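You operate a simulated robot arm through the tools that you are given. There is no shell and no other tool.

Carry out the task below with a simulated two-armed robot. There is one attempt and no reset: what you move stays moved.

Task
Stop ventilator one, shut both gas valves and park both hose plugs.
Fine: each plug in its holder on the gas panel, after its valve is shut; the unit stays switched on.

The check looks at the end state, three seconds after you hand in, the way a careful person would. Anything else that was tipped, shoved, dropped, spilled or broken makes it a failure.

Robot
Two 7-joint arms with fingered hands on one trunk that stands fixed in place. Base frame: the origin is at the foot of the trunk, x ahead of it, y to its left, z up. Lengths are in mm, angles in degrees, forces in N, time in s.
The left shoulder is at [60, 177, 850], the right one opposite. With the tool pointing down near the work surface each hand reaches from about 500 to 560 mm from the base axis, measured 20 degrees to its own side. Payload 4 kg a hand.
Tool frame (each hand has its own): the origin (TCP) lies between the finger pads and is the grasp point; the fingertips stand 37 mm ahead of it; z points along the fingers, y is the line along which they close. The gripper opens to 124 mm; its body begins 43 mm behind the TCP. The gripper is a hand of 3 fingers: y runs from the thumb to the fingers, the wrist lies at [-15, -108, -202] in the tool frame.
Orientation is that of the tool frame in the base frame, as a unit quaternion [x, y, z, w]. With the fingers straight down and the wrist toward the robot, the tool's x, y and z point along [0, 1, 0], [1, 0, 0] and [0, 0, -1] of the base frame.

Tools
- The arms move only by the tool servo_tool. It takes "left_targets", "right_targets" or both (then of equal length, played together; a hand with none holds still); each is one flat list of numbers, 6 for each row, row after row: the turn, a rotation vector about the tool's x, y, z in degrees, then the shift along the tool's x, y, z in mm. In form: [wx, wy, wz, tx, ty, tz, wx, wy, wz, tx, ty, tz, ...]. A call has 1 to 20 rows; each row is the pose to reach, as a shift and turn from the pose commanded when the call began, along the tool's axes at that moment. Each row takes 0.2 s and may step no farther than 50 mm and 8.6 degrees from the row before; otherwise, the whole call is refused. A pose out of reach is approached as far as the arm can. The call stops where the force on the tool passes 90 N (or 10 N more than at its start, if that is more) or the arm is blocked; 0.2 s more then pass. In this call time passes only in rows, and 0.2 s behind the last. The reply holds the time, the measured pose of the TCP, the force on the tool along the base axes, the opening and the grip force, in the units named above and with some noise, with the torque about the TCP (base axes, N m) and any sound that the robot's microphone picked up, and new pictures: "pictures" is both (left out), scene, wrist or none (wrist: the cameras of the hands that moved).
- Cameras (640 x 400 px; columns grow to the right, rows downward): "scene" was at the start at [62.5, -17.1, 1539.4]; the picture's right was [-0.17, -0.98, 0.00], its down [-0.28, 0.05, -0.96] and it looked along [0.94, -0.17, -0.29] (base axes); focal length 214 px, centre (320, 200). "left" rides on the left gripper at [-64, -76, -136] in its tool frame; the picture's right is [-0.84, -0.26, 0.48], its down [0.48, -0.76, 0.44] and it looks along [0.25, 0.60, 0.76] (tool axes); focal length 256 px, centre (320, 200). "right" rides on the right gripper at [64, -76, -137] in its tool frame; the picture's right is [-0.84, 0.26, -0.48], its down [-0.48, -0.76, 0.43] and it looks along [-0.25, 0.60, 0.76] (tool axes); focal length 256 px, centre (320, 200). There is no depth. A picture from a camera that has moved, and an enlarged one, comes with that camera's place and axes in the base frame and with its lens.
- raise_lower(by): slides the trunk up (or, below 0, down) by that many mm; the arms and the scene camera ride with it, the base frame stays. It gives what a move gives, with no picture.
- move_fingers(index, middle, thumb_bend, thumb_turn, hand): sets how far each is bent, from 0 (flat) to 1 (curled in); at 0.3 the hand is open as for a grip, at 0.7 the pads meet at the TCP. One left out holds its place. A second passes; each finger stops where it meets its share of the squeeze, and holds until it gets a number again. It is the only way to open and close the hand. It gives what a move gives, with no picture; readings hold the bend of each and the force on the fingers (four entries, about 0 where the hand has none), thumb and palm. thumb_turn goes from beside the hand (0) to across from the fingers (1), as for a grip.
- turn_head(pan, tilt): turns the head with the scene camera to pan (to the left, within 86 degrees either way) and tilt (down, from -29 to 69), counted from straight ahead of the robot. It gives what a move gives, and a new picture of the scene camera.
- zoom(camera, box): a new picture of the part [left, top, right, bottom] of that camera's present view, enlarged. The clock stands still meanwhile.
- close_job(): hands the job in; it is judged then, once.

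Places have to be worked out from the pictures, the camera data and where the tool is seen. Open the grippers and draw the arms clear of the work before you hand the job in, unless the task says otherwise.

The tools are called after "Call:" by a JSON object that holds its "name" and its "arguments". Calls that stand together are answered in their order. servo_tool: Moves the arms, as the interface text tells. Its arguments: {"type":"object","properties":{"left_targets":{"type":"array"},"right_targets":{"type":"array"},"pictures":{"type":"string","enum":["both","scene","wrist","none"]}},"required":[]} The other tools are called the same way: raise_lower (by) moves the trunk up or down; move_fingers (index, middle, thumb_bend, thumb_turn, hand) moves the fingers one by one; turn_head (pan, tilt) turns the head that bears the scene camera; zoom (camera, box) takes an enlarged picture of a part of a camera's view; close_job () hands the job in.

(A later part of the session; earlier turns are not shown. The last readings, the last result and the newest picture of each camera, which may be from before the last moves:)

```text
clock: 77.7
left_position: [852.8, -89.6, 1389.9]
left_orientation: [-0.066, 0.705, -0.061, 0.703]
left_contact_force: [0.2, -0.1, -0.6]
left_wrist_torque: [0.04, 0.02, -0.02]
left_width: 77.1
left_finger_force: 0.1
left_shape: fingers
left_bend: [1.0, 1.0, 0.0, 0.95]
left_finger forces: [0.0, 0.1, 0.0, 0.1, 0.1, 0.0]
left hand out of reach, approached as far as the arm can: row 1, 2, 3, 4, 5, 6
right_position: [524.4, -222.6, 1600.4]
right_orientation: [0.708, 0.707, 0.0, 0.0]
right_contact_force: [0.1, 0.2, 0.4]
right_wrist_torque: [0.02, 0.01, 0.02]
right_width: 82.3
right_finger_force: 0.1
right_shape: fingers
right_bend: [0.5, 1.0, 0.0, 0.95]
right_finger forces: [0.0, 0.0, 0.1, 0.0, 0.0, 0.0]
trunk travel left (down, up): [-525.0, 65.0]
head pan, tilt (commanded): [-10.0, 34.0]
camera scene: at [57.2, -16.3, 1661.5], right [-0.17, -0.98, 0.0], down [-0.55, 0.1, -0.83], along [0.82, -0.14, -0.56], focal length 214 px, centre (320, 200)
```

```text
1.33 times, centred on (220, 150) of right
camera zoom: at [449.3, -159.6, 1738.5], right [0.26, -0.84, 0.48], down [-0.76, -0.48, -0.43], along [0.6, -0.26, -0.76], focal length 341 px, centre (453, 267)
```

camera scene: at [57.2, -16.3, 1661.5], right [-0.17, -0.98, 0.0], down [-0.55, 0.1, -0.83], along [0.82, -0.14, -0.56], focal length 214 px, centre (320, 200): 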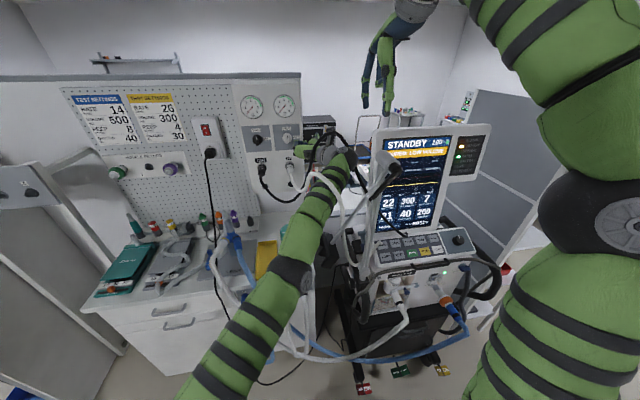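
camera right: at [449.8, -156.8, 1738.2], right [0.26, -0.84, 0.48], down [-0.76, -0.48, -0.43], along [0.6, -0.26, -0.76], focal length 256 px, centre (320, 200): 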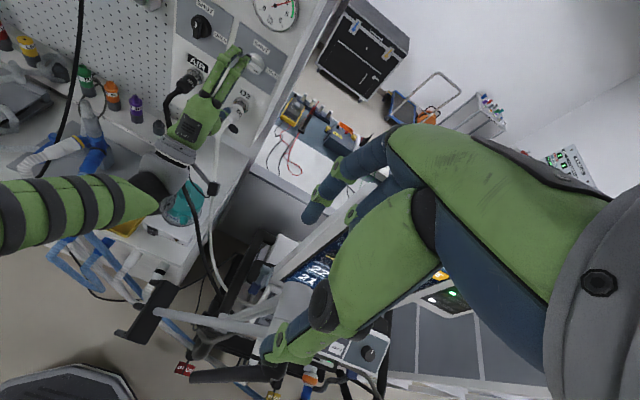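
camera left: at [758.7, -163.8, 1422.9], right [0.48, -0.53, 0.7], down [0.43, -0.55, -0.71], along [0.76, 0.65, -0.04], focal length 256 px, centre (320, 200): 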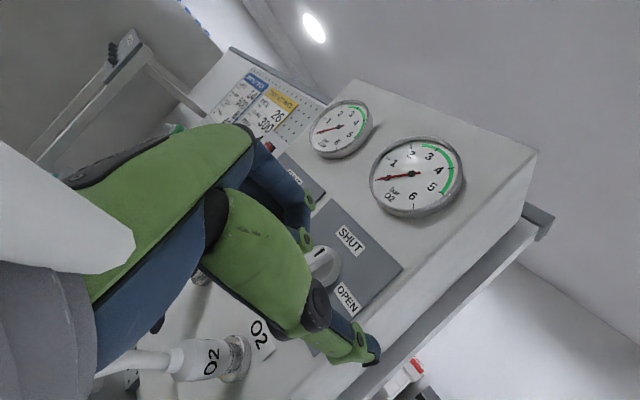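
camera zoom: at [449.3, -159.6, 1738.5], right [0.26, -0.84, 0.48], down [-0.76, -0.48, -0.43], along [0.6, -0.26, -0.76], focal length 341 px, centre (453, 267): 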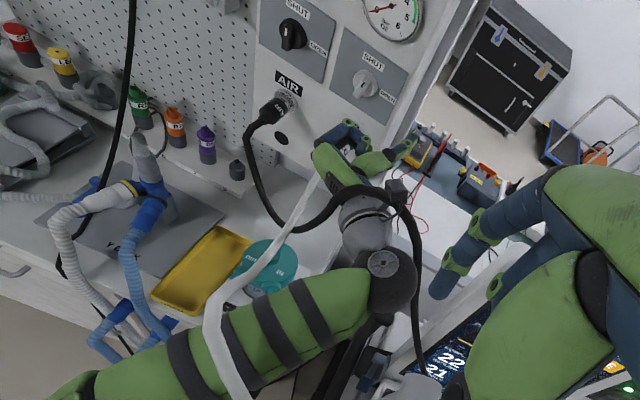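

Progress continues (now [853,-90,1390]); the wrist must stay clear of the support arm on its right, so I keep rolling and steer left, back and slightly down.

Call:
{"name": "servo_tool", "arguments": {"left_targets": [0, 0, -7.5, 4, 19, -15, 0, 0, -15, 8, 37, -30, 0, 0, -22.5, 13, 56, -45, 0, 0, -30, 17, 75, -60], "pictures": "scene"}}

Call:
{"name": "zoom", "arguments": {"camera": "right", "box": [100, 0, 340, 300]}}

```text
clock: 78.7
left_position: [861.1, -24.0, 1431.0]
left_orientation: [-0.21, 0.695, -0.207, 0.655]
left_contact_force: [0.6, -3.6, -4.8]
left_wrist_torque: [0.04, -0.34, 0.22]
left_width: 76.8
left_finger_force: 0.1
left_shape: fingers
left_bend: [1.0, 1.0, 0.0, 0.95]
left_finger forces: [0.0, 0.0, 0.0, 0.1, 0.0, 0.1]
left hand out of reach, approached as far as the arm can: row 1, 2, 3, 4
right_position: [526.9, -222.9, 1600.8]
right_orientation: [0.709, 0.706, -0.001, -0.001]
right_contact_force: [0.6, -0.1, 0.0]
right_wrist_torque: [-0.04, 0.0, 0.01]
right_width: 82.3
right_finger_force: 0.0
right_shape: fingers
right_bend: [0.5, 1.0, 0.0, 0.95]
right_finger forces: [0.1, 0.0, 0.0, 0.1, 0.0, 0.0]
trunk travel left (down, up): [-525.0, 65.0]
head pan, tilt (commanded): [-10.0, 34.0]
camera scene: at [58.6, -16.1, 1661.4], right [-0.17, -0.98, 0.0], down [-0.55, 0.1, -0.83], along [0.82, -0.14, -0.56], focal length 214 px, centre (320, 200)
```

scene: 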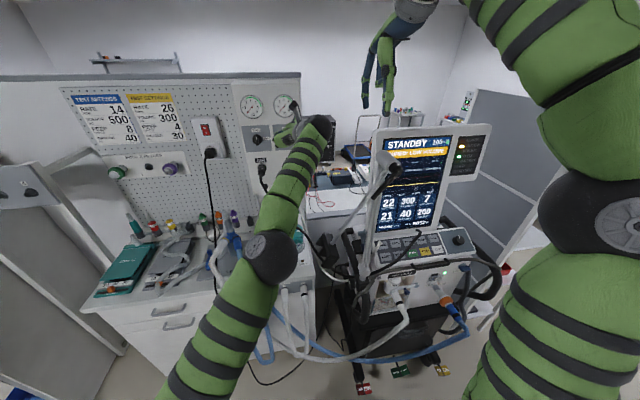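

```text
1.33 times, centred on (220, 150) of right
camera zoom: at [450.8, -159.5, 1738.0], right [0.26, -0.84, 0.48], down [-0.76, -0.48, -0.43], along [0.6, -0.26, -0.76], focal length 341 px, centre (453, 267)
```

zoom: 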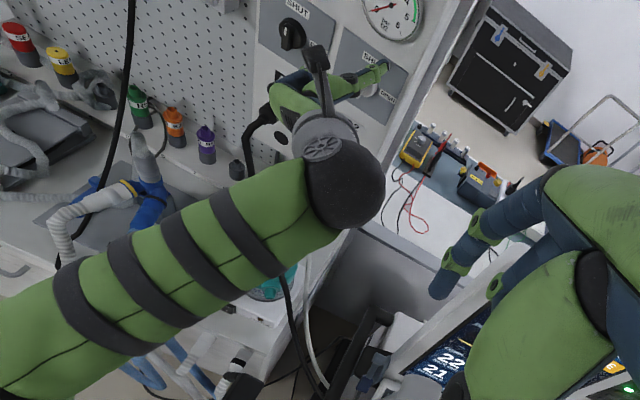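

Both hoses have slipped off and hang below the arm again. A small force (6 N) remains, so I first check what the hand is near, then retreat.

Call:
{"name": "zoom", "arguments": {"camera": "scene", "box": [230, 70, 350, 210]}}

Call:
{"name": "zoom", "arguments": {"camera": "left", "box": [0, 0, 640, 400]}}

Call:
{"name": "zoom", "arguments": {"camera": "right", "box": [200, 0, 320, 160]}}

```text
2.86 times, centred on (290, 140) of scene
camera zoom: at [58.6, -16.1, 1661.4], right [-0.17, -0.98, 0.0], down [-0.55, 0.1, -0.83], along [0.82, -0.14, -0.56], focal length 613 px, centre (406, 371)
```

zoom: 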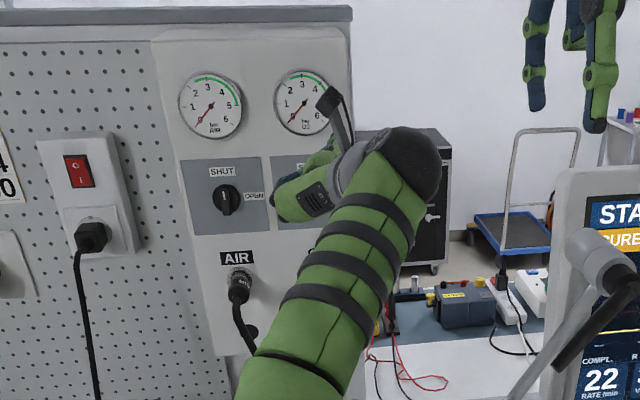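

```text
1.00 times, centred on (320, 200) of left (not enlarged: the box is as wide or as high as the picture)
camera zoom: at [730.0, -48.9, 1533.1], right [0.53, 0.25, 0.81], down [0.42, -0.91, 0.01], along [0.73, 0.34, -0.59], focal length 256 px, centre (320, 200)
```

zoom: 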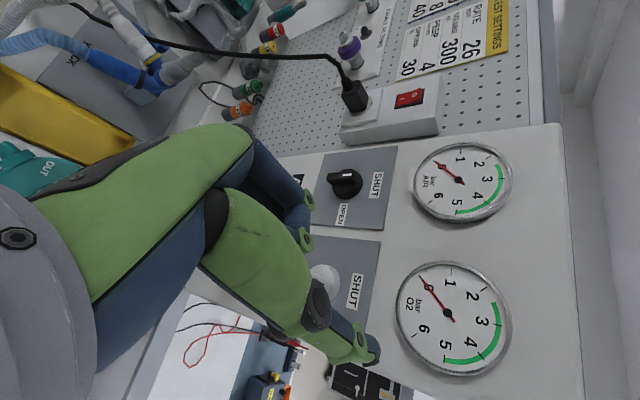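

```text
2.50 times, centred on (260, 80) of right
camera zoom: at [450.8, -159.5, 1738.0], right [0.26, -0.84, 0.48], down [-0.76, -0.48, -0.43], along [0.6, -0.26, -0.76], focal length 640 px, centre (470, 500)
```

zoom: 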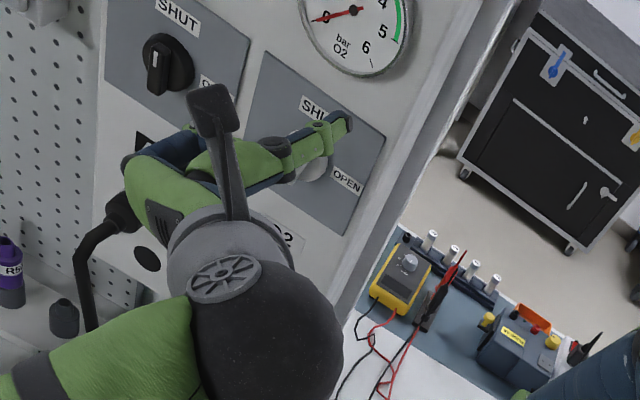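

The hand is just free in front of the O2 plate. I retreat 80 mm straight back.

Call:
{"name": "servo_tool", "arguments": {"left_targets": [0, 0, 0, -4, 3, -20, 0, 0, 0, -8, 6, -40, 0, 0, 0, -12, 9, -60, 0, 0, 0, -15, 12, -80], "pictures": "scene"}}

Call:
{"name": "zoom", "arguments": {"camera": "right", "box": [100, 0, 340, 300]}}

```text
clock: 79.7
left_position: [824.9, -40.3, 1472.3]
left_orientation: [-0.219, 0.701, -0.229, 0.639]
left_contact_force: [-0.9, 0.4, 0.5]
left_wrist_torque: [-0.03, 0.02, 0.01]
left_width: 76.9
left_finger_force: 0.0
left_shape: fingers
left_bend: [1.0, 1.0, 0.0, 0.95]
left_finger forces: [0.0, 0.0, 0.1, 0.0, 0.0, 0.0]
left hand out of reach, approached as far as the arm can: row 1, 2, 3, 4
right_position: [523.9, -223.0, 1600.7]
right_orientation: [0.707, 0.707, 0.0, 0.0]
right_contact_force: [-0.5, 0.6, 0.4]
right_wrist_torque: [0.0, -0.01, 0.04]
right_width: 82.3
right_finger_force: 0.0
right_shape: fingers
right_bend: [0.5, 1.0, 0.0, 0.95]
right_finger forces: [0.0, 0.1, 0.1, 0.0, 0.0, 0.0]
trunk travel left (down, up): [-525.0, 65.0]
head pan, tilt (commanded): [-10.0, 34.0]
camera scene: at [56.6, -16.6, 1661.5], right [-0.17, -0.98, 0.0], down [-0.55, 0.1, -0.83], along [0.82, -0.14, -0.56], focal length 214 px, centre (320, 200)
```

scene: 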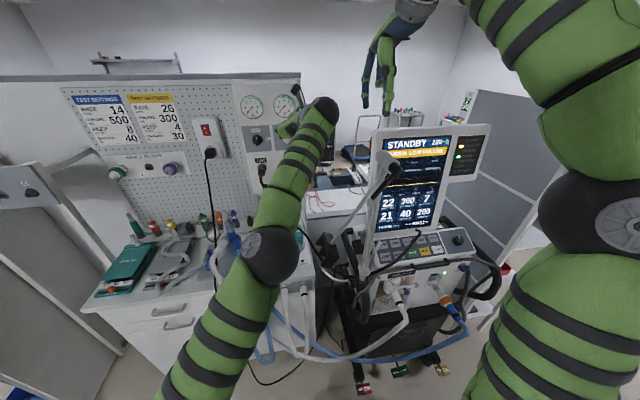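

```text
1.33 times, centred on (220, 150) of right
camera zoom: at [448.5, -159.9, 1738.7], right [0.26, -0.84, 0.48], down [-0.76, -0.48, -0.43], along [0.6, -0.26, -0.76], focal length 341 px, centre (453, 267)
```

zoom: 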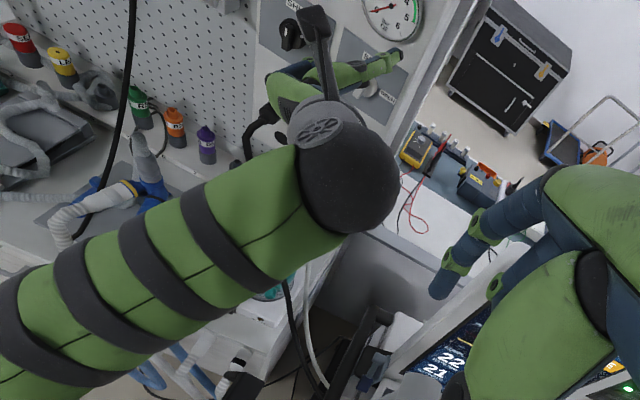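

The left wrist is rising toward the right hand, so I move the right hand aside while the left goes to the known good pose (palm right, about [742,80,1400]).

Call:
{"name": "servo_tool", "arguments": {"right_targets": [0, 0, 0, -25, 0, 0, 0, 0, 0, -50, 0, 0, 0, 0, 0, -75, 0, 0, 0, 0, 0, -100, 0, 0, 0, 0, 0, -125, 0, 0, 0, 0, 0, -150, 0, 0, 0, 0, 0, -150, 0, 0], "left_targets": [0, 0, 0, 0, 0, 0, -0.1, -0.8, 6.1, -1, 23, -14, -0.3, -1.7, 12.3, -2, 47, -27, -0.4, -2.5, 18.4, -4, 70, -41, -0.5, -3.4, 24.6, -5, 94, -55, -0.7, -4.2, 30.7, -6, 117, -68, -0.8, -5.1, 36.9, -7, 140, -82], "pictures": "scene"}}

```text
clock: 81.3
left_position: [887.1, -3.1, 1463.0]
left_orientation: [-0.001, 0.708, 0.001, 0.707]
left_contact_force: [0.4, 0.1, -0.3]
left_wrist_torque: [-0.03, -0.01, 0.0]
left_width: 76.9
left_finger_force: 0.0
left_shape: fingers
left_bend: [1.0, 1.0, 0.0, 0.95]
left_finger forces: [0.1, 0.0, 0.1, 0.1, 0.0, 0.1]
left hand out of reach, approached as far as the arm can: row 2, 3, 4, 5, 6, 7
right_position: [526.7, -372.8, 1601.9]
right_orientation: [0.707, 0.707, 0.0, -0.001]
right_contact_force: [-0.4, 1.0, -0.1]
right_wrist_torque: [0.0, 0.03, -0.02]
right_width: 82.4
right_finger_force: 0.0
right_shape: fingers
right_bend: [0.5, 1.0, 0.0, 0.95]
right_finger forces: [0.0, 0.0, 0.1, 0.1, 0.1, 0.0]
trunk travel left (down, up): [-525.0, 65.0]
head pan, tilt (commanded): [-10.0, 34.0]
camera scene: at [58.3, -15.7, 1661.5], right [-0.17, -0.98, 0.0], down [-0.55, 0.1, -0.83], along [0.82, -0.14, -0.56], focal length 214 px, centre (320, 200)
```

scene: 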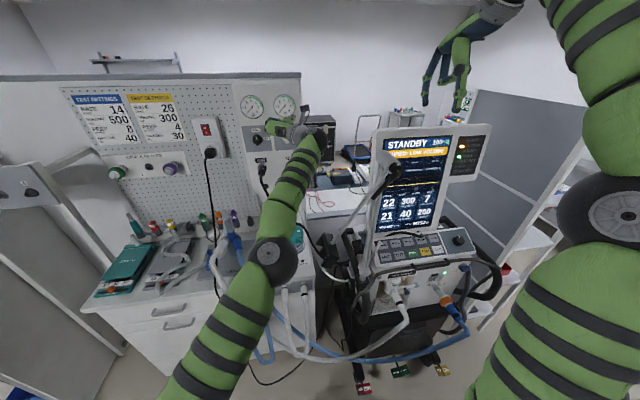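

The roll completed but the hand slid forward again; the elbow isn't flexing within the time given. I try the same retreat with extra hold rows at the end, giving the solver time to converge.

Call:
{"name": "servo_tool", "arguments": {"left_targets": [0, 0, 0, 4, 5, -12, 0, 0, 0, 8, 10, -24, 0, 0, 0, 12, 15, -36, 0, 0, 0, 16, 20, -48, 0, 0, 0, 20, 25, -60, 0, 0, 0, 20, 25, -60, 0, 0, 0, 20, 25, -60, 0, 0, 0, 20, 25, -60, 0, 0, 0, 20, 25, -60, 0, 0, 0, 20, 25, -60], "pictures": "scene"}}

```text
clock: 83.5
left_position: [881.8, -9.4, 1467.8]
left_orientation: [-0.001, 0.708, 0.0, 0.707]
left_contact_force: [-0.2, 0.4, 0.6]
left_wrist_torque: [0.02, 0.0, -0.02]
left_width: 77.0
left_finger_force: 0.1
left_shape: fingers
left_bend: [1.0, 1.0, 0.0, 0.95]
left_finger forces: [0.1, 0.0, 0.1, 0.0, 0.1, 0.1]
left hand out of reach, approached as far as the arm can: row 1, 2, 3, 4, 5, 6, 7, 8, 9, 10
right_position: [525.2, -372.8, 1601.0]
right_orientation: [0.708, 0.706, -0.001, 0.0]
right_contact_force: [-0.4, 0.0, -0.2]
right_wrist_torque: [-0.01, 0.02, -0.01]
right_width: 82.3
right_finger_force: 0.0
right_shape: fingers
right_bend: [0.5, 1.0, 0.0, 0.95]
right_finger forces: [0.0, 0.0, 0.0, 0.0, 0.0, 0.0]
trunk travel left (down, up): [-525.0, 65.0]
head pan, tilt (commanded): [-10.0, 34.0]
camera scene: at [57.9, -16.4, 1661.5], right [-0.17, -0.98, 0.0], down [-0.55, 0.1, -0.83], along [0.82, -0.14, -0.56], focal length 214 px, centre (320, 200)
```

scene: 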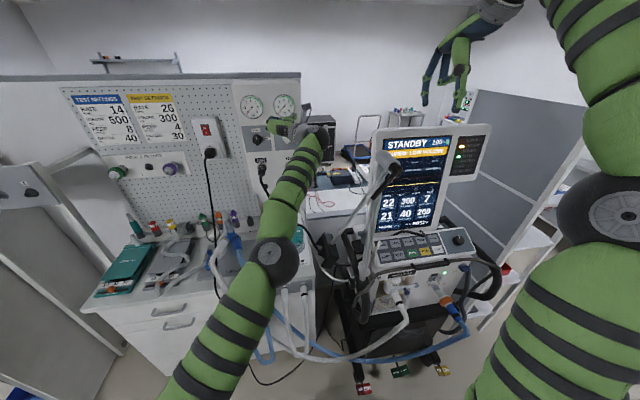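

The elbow has flipped below the shoulder–wrist line; to reset it I'll go back up to the starting pose (nearly straight arm, hand pointing down), from which the first approach gave the good elbow-high branch. First half of that path now.

Call:
{"name": "servo_tool", "arguments": {"left_targets": [4.6, 4.6, 4.6, -12, 5, -26, 9.2, 9.2, 9.2, -24, 9, -51, 13.9, 13.9, 13.9, -36, 14, -76, 18.5, 18.5, 18.5, -48, 19, -102, 23.1, 23.1, 23.1, -60, 23, -127, 27.7, 27.7, 27.7, -72, 28, -153, 32.3, 32.3, 32.3, -84, 33, -178], "pictures": "scene"}}

```text
clock: 85.1
left_position: [765.7, -4.4, 1626.8]
left_orientation: [0.384, 0.816, 0.0, 0.432]
left_contact_force: [0.3, 0.1, -0.2]
left_wrist_torque: [0.01, -0.01, -0.02]
left_width: 76.8
left_finger_force: 0.0
left_shape: fingers
left_bend: [1.0, 1.0, 0.0, 0.95]
left_finger forces: [0.0, 0.0, 0.1, 0.0, 0.0, 0.0]
left hand out of reach, approached as far as the arm can: row 1, 2, 3, 4, 5, 6, 7
right_position: [524.6, -372.5, 1601.9]
right_orientation: [0.708, 0.706, -0.001, 0.0]
right_contact_force: [0.0, 0.4, 0.2]
right_wrist_torque: [-0.01, 0.0, -0.02]
right_width: 82.1
right_finger_force: 0.1
right_shape: fingers
right_bend: [0.5, 1.0, 0.0, 0.95]
right_finger forces: [0.0, 0.0, 0.0, 0.0, 0.0, 0.0]
trunk travel left (down, up): [-525.0, 65.0]
head pan, tilt (commanded): [-10.0, 34.0]
camera scene: at [56.8, -15.8, 1661.5], right [-0.17, -0.98, 0.0], down [-0.55, 0.1, -0.83], along [0.82, -0.14, -0.56], focal length 214 px, centre (320, 200)
```

scene: 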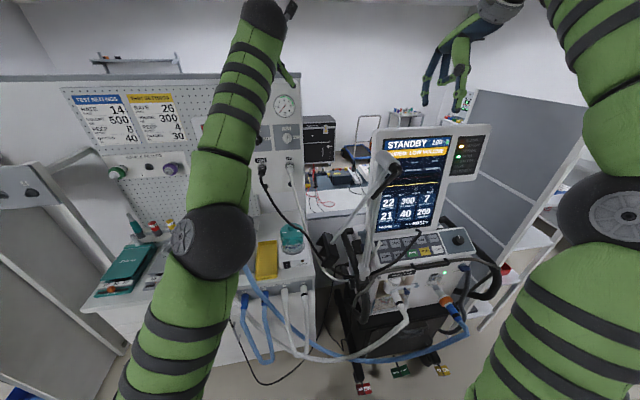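

The elbow is coming out to the left nicely. I complete the rotation to pointing-down while moving back toward the starting position.

Call:
{"name": "servo_tool", "arguments": {"left_targets": [4.1, 4.1, 4.1, 12, -13, -25, 8.2, 8.2, 8.2, 25, -25, -50, 12.3, 12.3, 12.3, 37, -38, -74, 16.4, 16.4, 16.4, 50, -51, -99, 20.5, 20.5, 20.5, 62, -63, -124, 24.6, 24.6, 24.6, 75, -76, -149, 28.7, 28.7, 28.7, 87, -89, -174, 32.8, 32.8, 32.8, 100, -101, -198, 36.9, 36.9, 36.9, 112, -114, -223], "pictures": "scene"}}

```text
clock: 87.1
left_position: [495.7, 57.6, 1639.0]
left_orientation: [0.707, 0.707, 0.0, 0.0]
left_contact_force: [0.4, -0.8, -0.2]
left_wrist_torque: [0.01, -0.02, 0.03]
left_width: 76.8
left_finger_force: 0.2
left_shape: fingers
left_bend: [1.0, 1.0, 0.0, 0.95]
left_finger forces: [0.1, 0.0, 0.1, 0.1, 0.1, 0.0]
left hand out of reach, approached as far as the arm can: row 1, 2, 3, 4, 5, 6, 9
right_position: [524.3, -372.6, 1602.0]
right_orientation: [0.707, 0.707, 0.001, 0.0]
right_contact_force: [0.3, -1.0, -0.4]
right_wrist_torque: [0.01, -0.02, -0.01]
right_width: 82.5
right_finger_force: 0.1
right_shape: fingers
right_bend: [0.5, 1.0, 0.0, 0.95]
right_finger forces: [0.0, 0.0, 0.0, 0.1, 0.0, 0.0]
trunk travel left (down, up): [-525.0, 65.0]
head pan, tilt (commanded): [-10.0, 34.0]
camera scene: at [56.8, -16.5, 1661.5], right [-0.17, -0.98, 0.0], down [-0.55, 0.1, -0.83], along [0.82, -0.14, -0.56], focal length 214 px, centre (320, 200)
```

scene: 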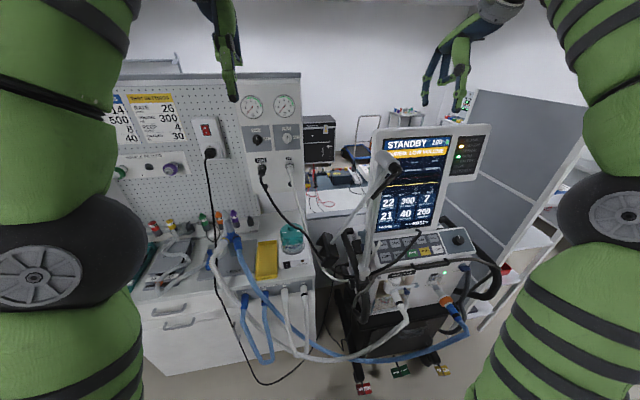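

The left arm is reset and the scene is intact: both valves SHUT, gauges at zero. Now I study the plugs and holders closely.

Call:
{"name": "zoom", "arguments": {"camera": "scene", "box": [240, 120, 310, 220]}}

Call:
{"name": "zoom", "arguments": {"camera": "left", "box": [0, 0, 640, 400]}}

Call:
{"name": "zoom", "arguments": {"camera": "right", "box": [0, 0, 640, 400]}}

```text
4.00 times, centred on (275, 170) of scene
camera zoom: at [56.8, -16.5, 1661.5], right [-0.17, -0.98, 0.0], down [-0.55, 0.1, -0.83], along [0.82, -0.14, -0.56], focal length 858 px, centre (500, 320)
```

zoom: 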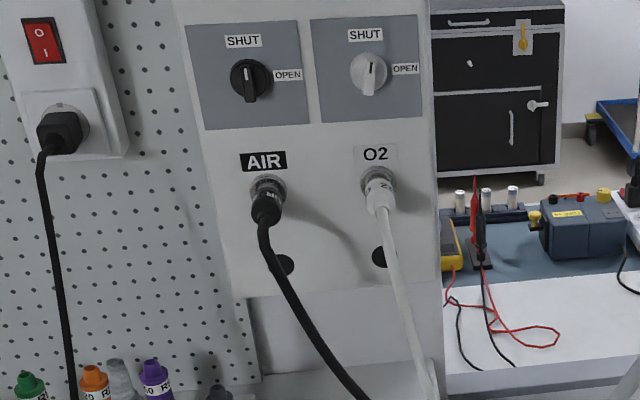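

```text
1.00 times, centred on (320, 200) of left (not enlarged: the box is as wide or as high as the picture)
camera zoom: at [419.8, -5.6, 1775.0], right [-0.26, -0.84, -0.48], down [-0.76, 0.48, -0.43], along [0.6, 0.25, -0.76], focal length 256 px, centre (320, 200)
```

zoom: 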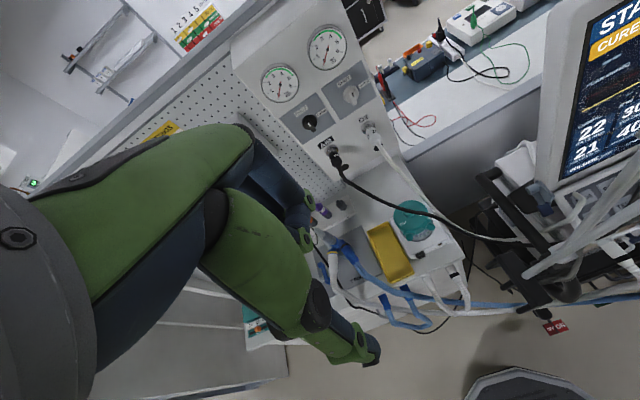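

```text
1.00 times, centred on (320, 200) of right (not enlarged: the box is as wide or as high as the picture)
camera zoom: at [448.1, -309.1, 1739.3], right [0.26, -0.84, 0.48], down [-0.76, -0.48, -0.43], along [0.6, -0.26, -0.76], focal length 256 px, centre (320, 200)
```

zoom: 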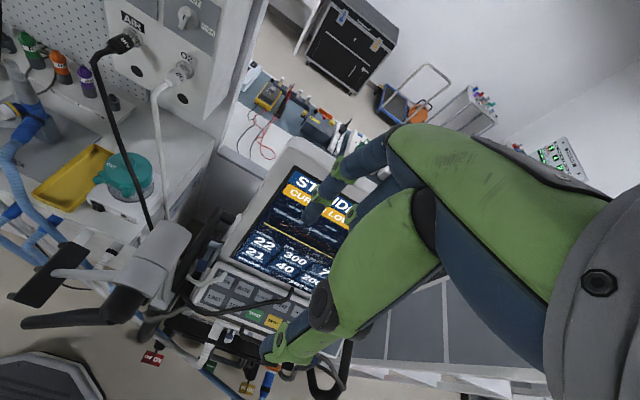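

Both pointers are at the top (SHUT). I zoom in on the plugs from both hand cameras.

Call:
{"name": "zoom", "arguments": {"camera": "right", "box": [80, 10, 210, 120]}}

Call:
{"name": "zoom", "arguments": {"camera": "left", "box": [290, 100, 420, 210]}}

```text
3.64 times, centred on (145, 65) of right
camera zoom: at [448.1, -309.1, 1739.3], right [0.26, -0.84, 0.48], down [-0.76, -0.48, -0.43], along [0.6, -0.26, -0.76], focal length 931 px, centre (956, 691)
```

zoom: 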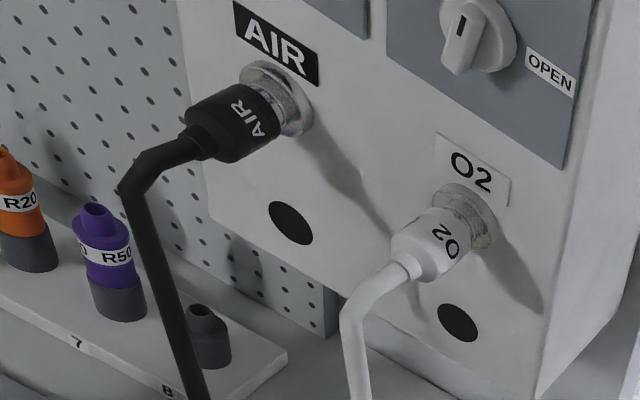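

```text
3.64 times, centred on (355, 155) of left
camera zoom: at [419.8, -5.6, 1775.0], right [-0.26, -0.84, -0.48], down [-0.76, 0.48, -0.43], along [0.6, 0.25, -0.76], focal length 931 px, centre (193, 364)
```

zoom: 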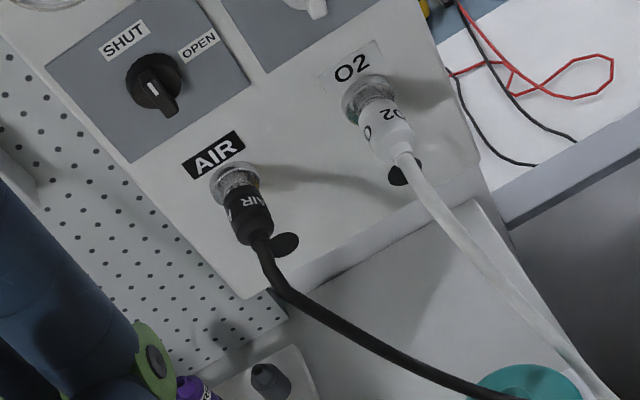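

The plugs run straight out toward me (body x≈922–970, hose bending down at x≈866). Plan: grip each plug body with the fingertips, hand pointing forward and palm to the right, pull back, lower the trunk 100 mm and push it into its holder. I bring the left hand forward by the path that gave the good elbow-high branch, and tuck the right hand back.

Call:
{"name": "servo_tool", "arguments": {"right_targets": [0, 0, 0, -5, -9, 9, 0, 0, 0, -9, -17, 18, 0, 0, 0, -14, -26, 27, 0, 0, 0, -18, -35, 36, 0, 0, 0, -23, -43, 45, 0, 0, 0, -27, -52, 55, 0, 0, 0, -32, -60, 64, 0, 0, 0, -36, -69, 73, 0, 0, 0, -41, -78, 82, 0, 0, 0, -45, -86, 91, 0, 0, 0, -50, -95, 100], "left_targets": [-8.2, 0, 0, -1, 22, 20, -16.4, 0, 0, -1, 44, 40, -24.6, 0, 0, -2, 67, 60, -32.7, 0, 0, -3, 89, 80, -40.9, 0, 0, -4, 111, 100, -49.1, 0, 0, -4, 133, 119, -57.3, 0, 0, -5, 155, 139, -65.5, 0, 0, -6, 177, 159, -73.6, 0, 0, -7, 200, 179, -81.8, 0, 0, -7, 222, 199, -90, 0, 0, -8, 244, 219], "pictures": "scene"}}

```text
clock: 89.5
left_position: [739.9, 38.0, 1423.0]
left_orientation: [0.501, 0.498, 0.495, 0.506]
left_contact_force: [3.5, 6.6, 1.2]
left_wrist_torque: [0.21, 0.02, -0.66]
left_width: 77.0
left_finger_force: 0.0
left_shape: fingers
left_bend: [1.0, 1.0, 0.0, 0.95]
left_finger forces: [0.1, 0.0, 0.1, 0.1, 0.0, 0.1]
right_position: [429.1, -426.8, 1499.1]
right_orientation: [0.708, 0.707, 0.002, -0.002]
right_contact_force: [-0.6, -1.9, -0.6]
right_wrist_torque: [0.14, -0.05, 0.07]
right_width: 82.5
right_finger_force: 0.0
right_shape: fingers
right_bend: [0.5, 1.0, 0.0, 0.95]
right_finger forces: [0.1, 0.1, 0.1, 0.0, 0.1, 0.1]
trunk travel left (down, up): [-525.0, 65.0]
head pan, tilt (commanded): [-10.0, 34.0]
camera scene: at [56.8, -21.6, 1661.6], right [-0.17, -0.98, 0.0], down [-0.55, 0.1, -0.83], along [0.82, -0.14, -0.56], focal length 214 px, centre (320, 200)
```

scene: 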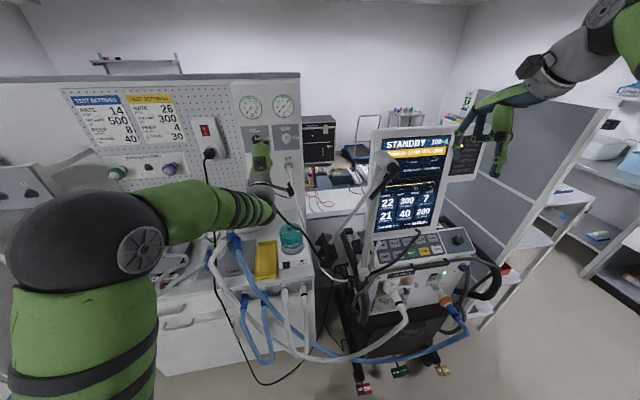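

Good branch (no reach flags). Now I roll to palm-right while moving to about [780,88,1335], above and behind the AIR plug.

Call:
{"name": "servo_tool", "arguments": {"left_targets": [0, 0, -8.2, 4, -8, 4, 0, 0, -16.4, 9, -16, 7, 0, 0, -24.6, 13, -24, 11, 0, 0, -32.7, 18, -32, 15, 0, 0, -40.9, 22, -40, 18, 0, 0, -49.1, 27, -48, 22, 0, 0, -57.3, 31, -56, 26, 0, 0, -65.5, 36, -64, 29, 0, 0, -73.6, 40, -72, 33, 0, 0, -81.8, 45, -80, 37, 0, 0, -90, 50, -88, 40], "pictures": "both"}}

```text
clock: 91.9
left_position: [782.0, 102.2, 1350.9]
left_orientation: [0.001, 0.715, 0.0, 0.699]
left_contact_force: [-0.2, 0.6, 0.5]
left_wrist_torque: [-0.01, -0.05, 0.01]
left_width: 76.9
left_finger_force: 0.2
left_shape: fingers
left_bend: [1.0, 1.0, 0.0, 0.95]
left_finger forces: [0.1, 0.0, 0.0, 0.1, 0.1, 0.0]
left hand out of reach, approached as far as the arm can: row 11
right_position: [429.2, -423.0, 1500.5]
right_orientation: [0.708, 0.706, -0.001, -0.001]
right_contact_force: [0.2, 0.5, 0.5]
right_wrist_torque: [-0.04, 0.02, 0.0]
right_width: 82.1
right_finger_force: 0.0
right_shape: fingers
right_bend: [0.5, 1.0, 0.0, 0.95]
right_finger forces: [0.0, 0.0, 0.0, 0.1, 0.1, 0.1]
trunk travel left (down, up): [-525.0, 65.0]
head pan, tilt (commanded): [-10.0, 34.0]
camera scene: at [58.0, -16.1, 1661.5], right [-0.17, -0.98, 0.0], down [-0.55, 0.1, -0.83], along [0.82, -0.14, -0.56], focal length 214 px, centre (320, 200)
camera left: at [647.2, 26.0, 1416.3], right [0.5, -0.26, 0.83], down [0.42, -0.76, -0.49], along [0.76, 0.6, -0.27], focal length 256 px, centre (320, 200)
```

scene: 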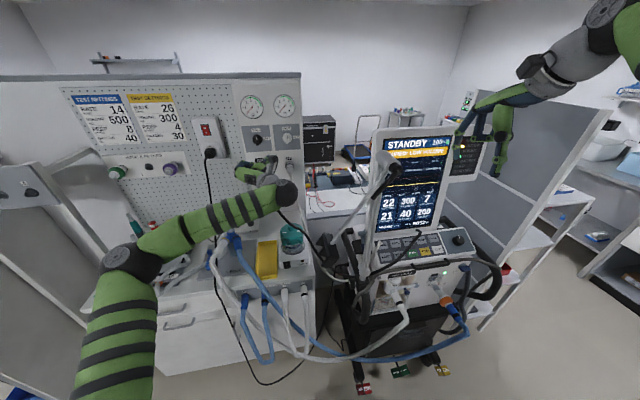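
left: 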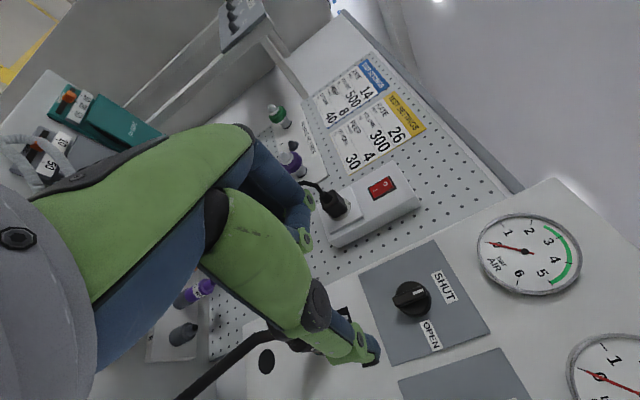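

Palm-right is at its limit this far back but was fine further forward. I move forward to about [900,89,1345] with a slightly softer roll and a 15° downward pitch, above the AIR plug and below the AIR knob's front.

Call:
{"name": "servo_tool", "arguments": {"left_targets": [0, 3.75, 2, 1.5, -3, 30, 0, 7.5, 4, 3, -6.5, 60, 0, 11.2, 6, 4.5, -10, 90, 0, 15, 8, 6, -13, 118], "pictures": "both"}}

Call:
{"name": "zoom", "arguments": {"camera": "scene", "box": [220, 100, 340, 240]}}

```text
clock: 92.9
left_position: [900.7, 88.0, 1345.6]
left_orientation: [0.048, 0.791, 0.049, 0.608]
left_contact_force: [0.3, -0.1, 0.6]
left_wrist_torque: [0.0, -0.01, -0.02]
left_width: 76.8
left_finger_force: 0.1
left_shape: fingers
left_bend: [1.0, 1.0, 0.0, 0.95]
left_finger forces: [0.1, 0.0, 0.1, 0.1, 0.0, 0.1]
right_position: [430.1, -422.4, 1500.0]
right_orientation: [0.707, 0.707, 0.0, -0.001]
right_contact_force: [-0.7, -0.5, -0.1]
right_wrist_torque: [0.0, 0.04, 0.04]
right_width: 82.5
right_finger_force: 0.1
right_shape: fingers
right_bend: [0.5, 1.0, 0.0, 0.95]
right_finger forces: [0.1, 0.1, 0.0, 0.1, 0.0, 0.0]
trunk travel left (down, up): [-525.0, 65.0]
head pan, tilt (commanded): [-10.0, 34.0]
camera scene: at [58.1, -17.1, 1661.5], right [-0.17, -0.98, 0.0], down [-0.55, 0.1, -0.83], along [0.82, -0.14, -0.56], focal length 214 px, centre (320, 200)
camera left: at [785.0, 2.4, 1430.7], right [0.68, -0.36, 0.64], down [0.28, -0.68, -0.68], along [0.68, 0.64, -0.36], focal length 256 px, centre (320, 200)
```

scene: 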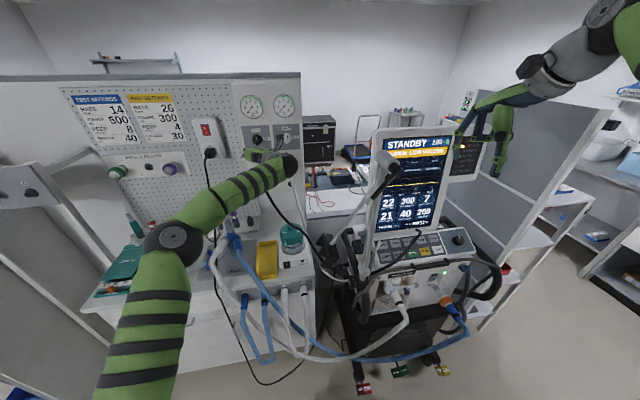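
left: 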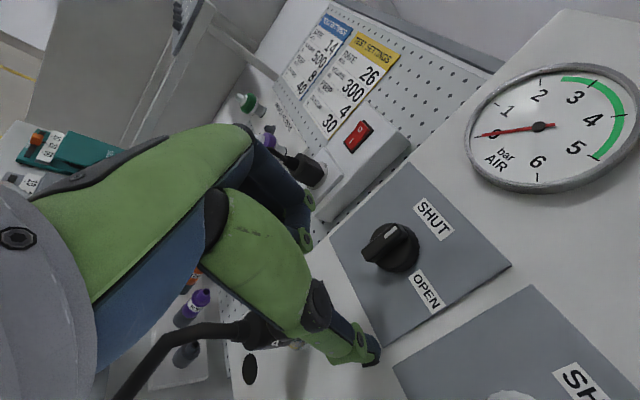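

```text
2.86 times, centred on (280, 170) of scene
camera zoom: at [58.1, -17.1, 1661.5], right [-0.17, -0.98, 0.0], down [-0.55, 0.1, -0.83], along [0.82, -0.14, -0.56], focal length 613 px, centre (434, 286)
```

zoom: 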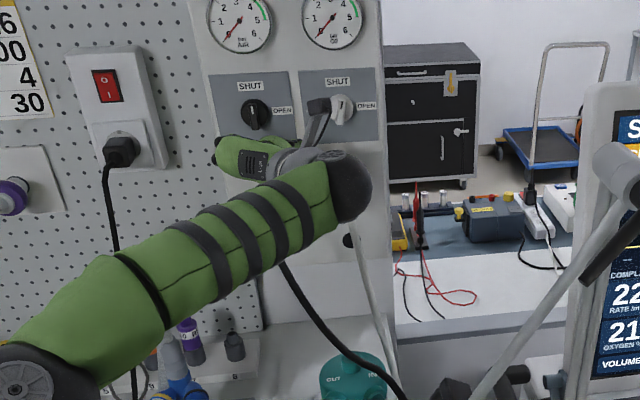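

Comfortable and unflagged. I open the hand here, move 12 mm forward, then I'll lower the trunk to bring the open fingers down on both sides of the AIR plug.

Call:
{"name": "move_fingers", "arguments": {"hand": "left", "index": 0.3, "middle": 0.3, "thumb_bend": 0.3, "thumb_turn": 1.0}}

Call:
{"name": "servo_tool", "arguments": {"left_targets": [0, 0, 0, -3, 1, 11.6], "pictures": "wrist"}}

Call:
{"name": "zoom", "arguments": {"camera": "scene", "box": [220, 100, 340, 240]}}

```text
clock: 93.9
left_position: [901.2, 89.9, 1345.6]
left_orientation: [0.048, 0.791, 0.049, 0.608]
left_contact_force: [0.2, 0.3, 0.4]
left_wrist_torque: [0.01, -0.02, -0.03]
left_width: 122.9
left_finger_force: 0.1
left_shape: fingers
left_bend: [0.3, 0.3, 0.3, 0.97]
left_finger forces: [0.1, 0.1, 0.0, 0.0, 0.0, 0.0]
right_position: [429.6, -422.0, 1500.2]
right_orientation: [0.707, 0.707, -0.001, -0.001]
right_contact_force: [0.4, -0.1, 0.9]
right_wrist_torque: [0.01, 0.0, 0.01]
right_width: 82.3
right_finger_force: 0.1
right_shape: fingers
right_bend: [0.5, 1.0, 0.0, 0.95]
right_finger forces: [0.0, 0.0, 0.0, 0.0, 0.0, 0.0]
trunk travel left (down, up): [-525.0, 65.0]
head pan, tilt (commanded): [-10.0, 34.0]
```

```text
clock: 94.3
left_position: [913.4, 89.6, 1343.8]
left_orientation: [0.049, 0.791, 0.049, 0.608]
left_contact_force: [-0.2, -0.5, -0.8]
left_wrist_torque: [0.01, 0.01, 0.02]
left_width: 123.2
left_finger_force: 0.1
left_shape: fingers
left_bend: [0.3, 0.3, 0.3, 0.97]
left_finger forces: [0.1, 0.0, 0.1, 0.0, 0.1, 0.0]
right_position: [430.2, -422.5, 1499.7]
right_orientation: [0.707, 0.707, -0.001, 0.0]
right_contact_force: [0.5, 0.0, -0.4]
right_wrist_torque: [0.04, -0.01, 0.0]
right_width: 82.3
right_finger_force: 0.0
right_shape: fingers
right_bend: [0.5, 1.0, 0.0, 0.95]
right_finger forces: [0.0, 0.1, 0.1, 0.0, 0.0, 0.1]
trunk travel left (down, up): [-525.0, 65.0]
head pan, tilt (commanded): [-10.0, 34.0]
camera left: at [796.7, 3.2, 1429.5], right [0.68, -0.36, 0.64], down [0.28, -0.68, -0.68], along [0.68, 0.64, -0.36], focal length 256 px, centre (320, 200)
```

left: 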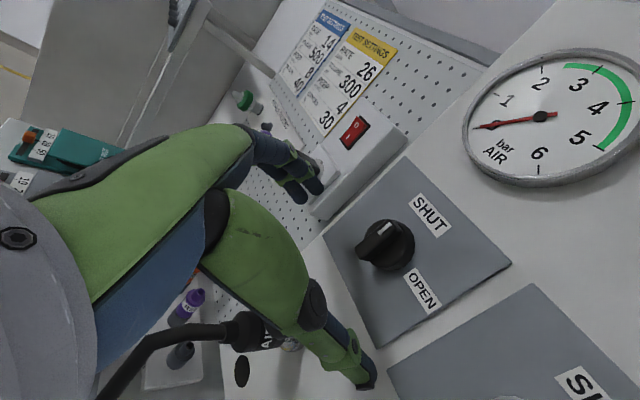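

```text
2.86 times, centred on (280, 170) of scene
camera zoom: at [58.1, -16.7, 1661.5], right [-0.17, -0.98, 0.0], down [-0.55, 0.1, -0.83], along [0.82, -0.14, -0.56], focal length 613 px, centre (434, 286)
```

zoom: 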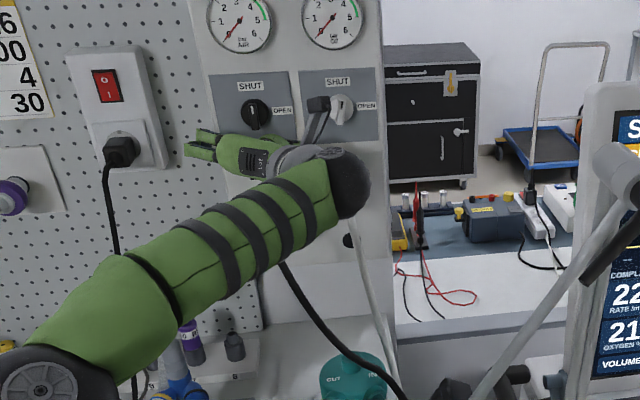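

The fingers straddle the plug's column. I lower the trunk by 60 mm and look.

Call:
{"name": "raise_lower", "arguments": {"by": -60}}

Call:
{"name": "zoom", "arguments": {"camera": "left", "box": [0, 0, 640, 400]}}

Call:
{"name": "zoom", "arguments": {"camera": "scene", "box": [210, 80, 410, 280]}}

```text
clock: 95.3
left_position: [912.6, 89.2, 1285.3]
left_orientation: [0.048, 0.791, 0.048, 0.608]
left_contact_force: [-0.2, 0.7, -0.6]
left_wrist_torque: [0.01, 0.01, 0.0]
left_width: 123.2
left_finger_force: 0.1
left_shape: fingers
left_bend: [0.3, 0.3, 0.3, 0.97]
left_finger forces: [0.0, 0.1, 0.1, 0.0, 0.1, 0.0]
right_position: [428.8, -422.4, 1440.6]
right_orientation: [0.708, 0.706, 0.001, 0.0]
right_contact_force: [0.6, -0.1, 0.1]
right_wrist_torque: [0.02, 0.05, -0.01]
right_width: 82.4
right_finger_force: 0.1
right_shape: fingers
right_bend: [0.5, 1.0, 0.0, 0.95]
right_finger forces: [0.1, 0.0, 0.0, 0.0, 0.0, 0.1]
trunk travel left (down, up): [-465.0, 125.0]
head pan, tilt (commanded): [-10.0, 34.0]
```

```text
1.00 times, centred on (320, 200) of left (not enlarged: the box is as wide or as high as the picture)
camera zoom: at [796.0, 3.6, 1370.1], right [0.68, -0.36, 0.64], down [0.28, -0.68, -0.68], along [0.68, 0.64, -0.36], focal length 256 px, centre (320, 200)
```

zoom: 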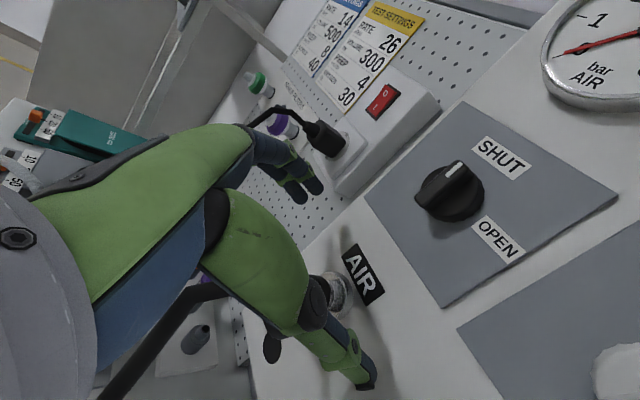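

```text
2.00 times, centred on (310, 180) of scene
camera zoom: at [57.6, -16.3, 1601.5], right [-0.17, -0.98, 0.0], down [-0.55, 0.1, -0.83], along [0.82, -0.14, -0.56], focal length 429 px, centre (340, 240)
```

zoom: 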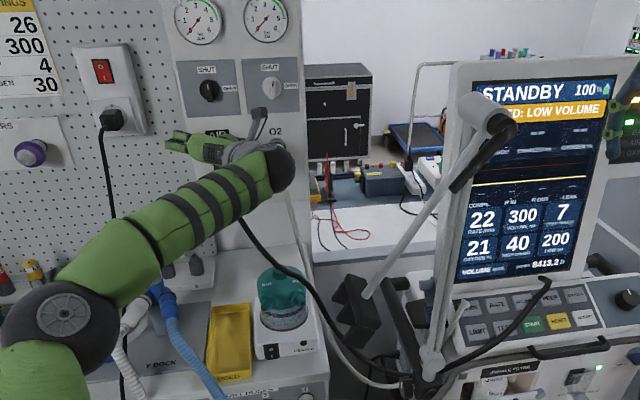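

Clear so far. I lower the remaining 42 mm.

Call:
{"name": "raise_lower", "arguments": {"by": -42}}

Call:
{"name": "zoom", "arguments": {"camera": "left", "box": [160, 100, 480, 400]}}

Call:
{"name": "zoom", "arguments": {"camera": "scene", "box": [210, 80, 410, 280]}}

```text
clock: 96.1
left_position: [912.3, 90.0, 1243.0]
left_orientation: [0.048, 0.791, 0.049, 0.608]
left_contact_force: [0.4, 0.1, -0.6]
left_wrist_torque: [0.02, 0.01, 0.01]
left_width: 123.4
left_finger_force: 0.0
left_shape: fingers
left_bend: [0.3, 0.3, 0.3, 0.97]
left_finger forces: [0.0, 0.0, 0.0, 0.0, 0.0, 0.1]
right_position: [429.9, -422.6, 1397.8]
right_orientation: [0.707, 0.707, 0.001, 0.001]
right_contact_force: [0.8, -0.5, 0.8]
right_wrist_torque: [-0.01, -0.02, -0.01]
right_width: 82.0
right_finger_force: 0.0
right_shape: fingers
right_bend: [0.5, 1.0, 0.0, 0.95]
right_finger forces: [0.1, 0.0, 0.0, 0.1, 0.0, 0.1]
trunk travel left (down, up): [-423.0, 167.0]
head pan, tilt (commanded): [-10.0, 34.0]
```

```text
1.33 times, centred on (320, 250) of left
camera zoom: at [796.1, 3.6, 1328.1], right [0.68, -0.36, 0.64], down [0.28, -0.68, -0.68], along [0.68, 0.64, -0.36], focal length 341 px, centre (320, 133)
```

zoom: 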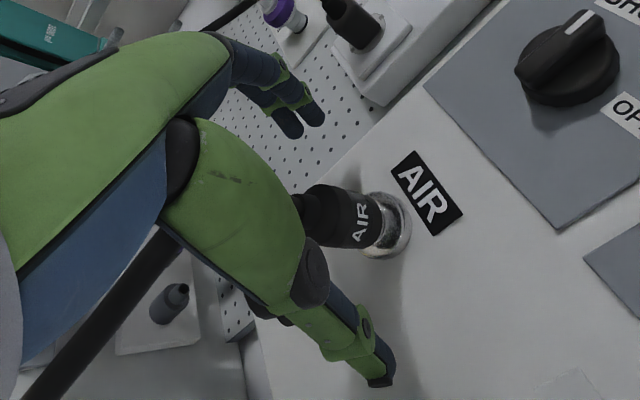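

```text
2.00 times, centred on (310, 180) of scene
camera zoom: at [57.6, -16.3, 1559.5], right [-0.17, -0.98, 0.0], down [-0.55, 0.1, -0.83], along [0.82, -0.14, -0.56], focal length 429 px, centre (340, 240)
```

zoom: 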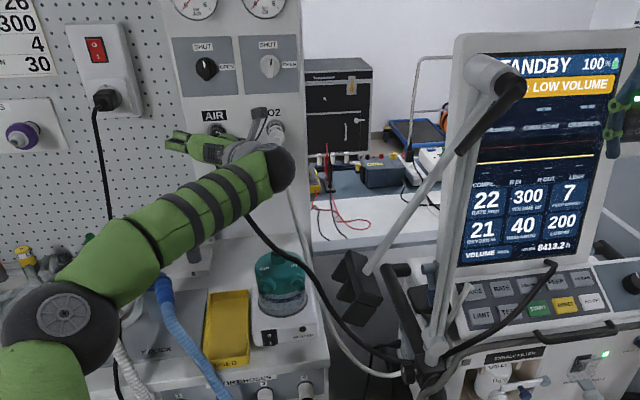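

The plug body sits right between the fingertips (centre ~[949,88,1236]). I close the fingers on it.

Call:
{"name": "move_fingers", "arguments": {"hand": "left", "index": 0.8, "middle": 0.8, "thumb_bend": 0.8, "thumb_turn": 1.0}}

Call:
{"name": "zoom", "arguments": {"camera": "left", "box": [160, 100, 480, 400]}}

```text
clock: 97.1
left_position: [910.6, 87.9, 1243.0]
left_orientation: [0.05, 0.791, 0.047, 0.608]
left_contact_force: [-5.4, -10.2, 0.5]
left_wrist_torque: [0.1, -0.03, 0.2]
left_width: 30.7
left_finger_force: 31.4
left_shape: fingers
left_bend: [0.62, 0.62, 0.6, 1.0]
left_finger forces: [13.3, 12.6, 0.0, 0.0, 37.4, 0.0]
right_position: [427.9, -424.5, 1398.3]
right_orientation: [0.707, 0.707, 0.001, 0.0]
right_contact_force: [-0.1, 0.4, -0.3]
right_wrist_torque: [0.05, 0.0, -0.02]
right_width: 82.2
right_finger_force: 0.0
right_shape: fingers
right_bend: [0.5, 1.0, 0.0, 0.95]
right_finger forces: [0.1, 0.1, 0.1, 0.0, 0.1, 0.0]
trunk travel left (down, up): [-423.0, 167.0]
head pan, tilt (commanded): [-10.0, 34.0]
```

```text
1.33 times, centred on (320, 250) of left
camera zoom: at [795.6, 1.2, 1327.9], right [0.68, -0.36, 0.64], down [0.28, -0.68, -0.68], along [0.68, 0.64, -0.36], focal length 341 px, centre (320, 133)
```

zoom: 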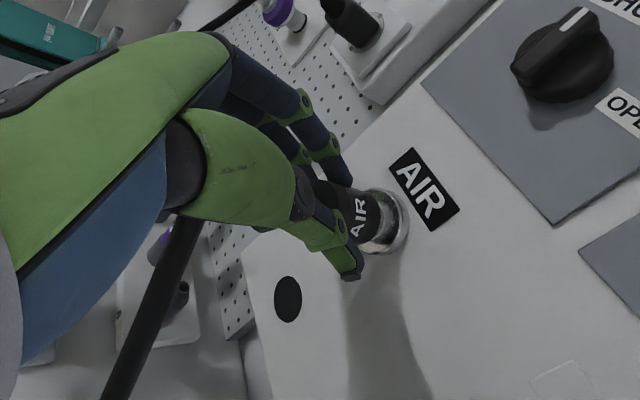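

Firm grip on the AIR plug (31 mm, 31 N). I pull straight back 12 mm, watching the force.

Call:
{"name": "servo_tool", "arguments": {"left_targets": [0, 0, 0, 1, 0, -3.9, 0, 0, 0, 2, -0.1, -7.7, 0, 0, 0, 3.1, -0.2, -11.6], "pictures": "wrist"}}

```text
clock: 97.9
left_position: [900.3, 90.9, 1242.4]
left_orientation: [0.048, 0.791, 0.049, 0.608]
left_contact_force: [-0.3, 0.4, 0.1]
left_wrist_torque: [0.03, 0.0, 0.0]
left_width: 26.9
left_finger_force: 33.2
left_shape: fingers
left_bend: [0.62, 0.63, 0.62, 1.0]
left_finger forces: [14.0, 16.1, 0.1, 0.1, 36.3, 0.0]
right_position: [429.9, -421.7, 1398.1]
right_orientation: [0.707, 0.707, -0.001, 0.0]
right_contact_force: [-0.3, 0.6, -0.1]
right_wrist_torque: [0.01, 0.0, -0.02]
right_width: 82.0
right_finger_force: 0.1
right_shape: fingers
right_bend: [0.5, 1.0, 0.0, 0.95]
right_finger forces: [0.0, 0.0, 0.0, 0.1, 0.1, 0.1]
trunk travel left (down, up): [-423.0, 167.0]
head pan, tilt (commanded): [-10.0, 34.0]
camera left: at [783.7, 4.1, 1327.8], right [0.68, -0.36, 0.64], down [0.28, -0.68, -0.68], along [0.68, 0.64, -0.36], focal length 256 px, centre (320, 200)
```

left: 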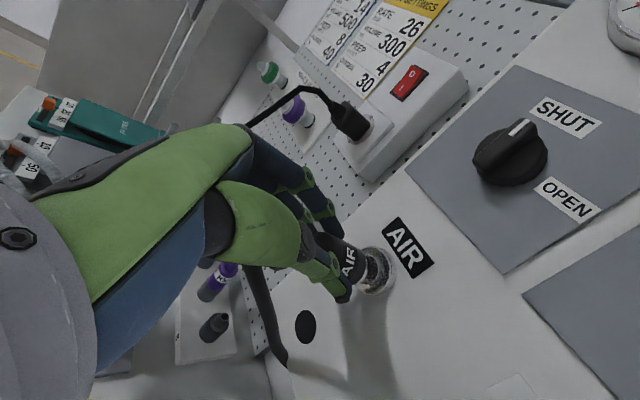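

The force vanished — the plug has probably come free. I zoom in to see the gap at the socket.

Call:
{"name": "zoom", "arguments": {"camera": "left", "box": [260, 190, 440, 330]}}

Call:
{"name": "zoom", "arguments": {"camera": "scene", "box": [230, 100, 330, 220]}}

```text
2.86 times, centred on (350, 260) of left
camera zoom: at [783.7, 4.1, 1327.8], right [0.68, -0.36, 0.64], down [0.28, -0.68, -0.68], along [0.68, 0.64, -0.36], focal length 731 px, centre (234, 29)
```

zoom: 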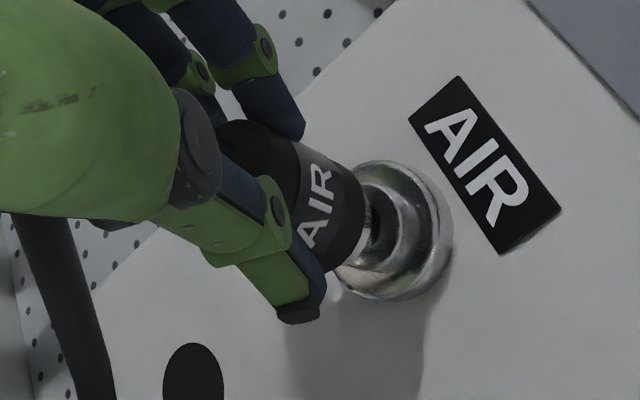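

```text
3.33 times, centred on (280, 160) of scene
camera zoom: at [57.6, -16.0, 1559.5], right [-0.17, -0.98, 0.0], down [-0.55, 0.1, -0.83], along [0.82, -0.14, -0.56], focal length 715 px, centre (453, 333)
```

zoom: 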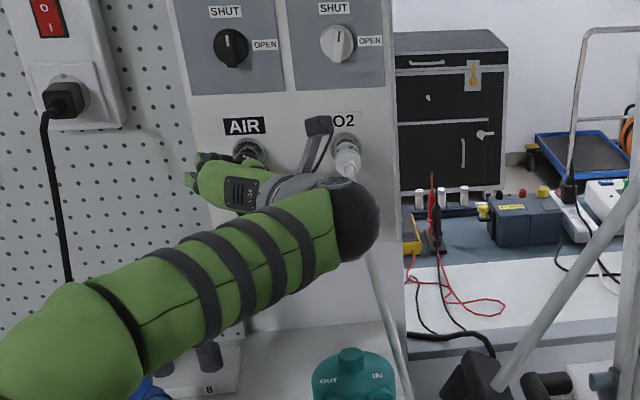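

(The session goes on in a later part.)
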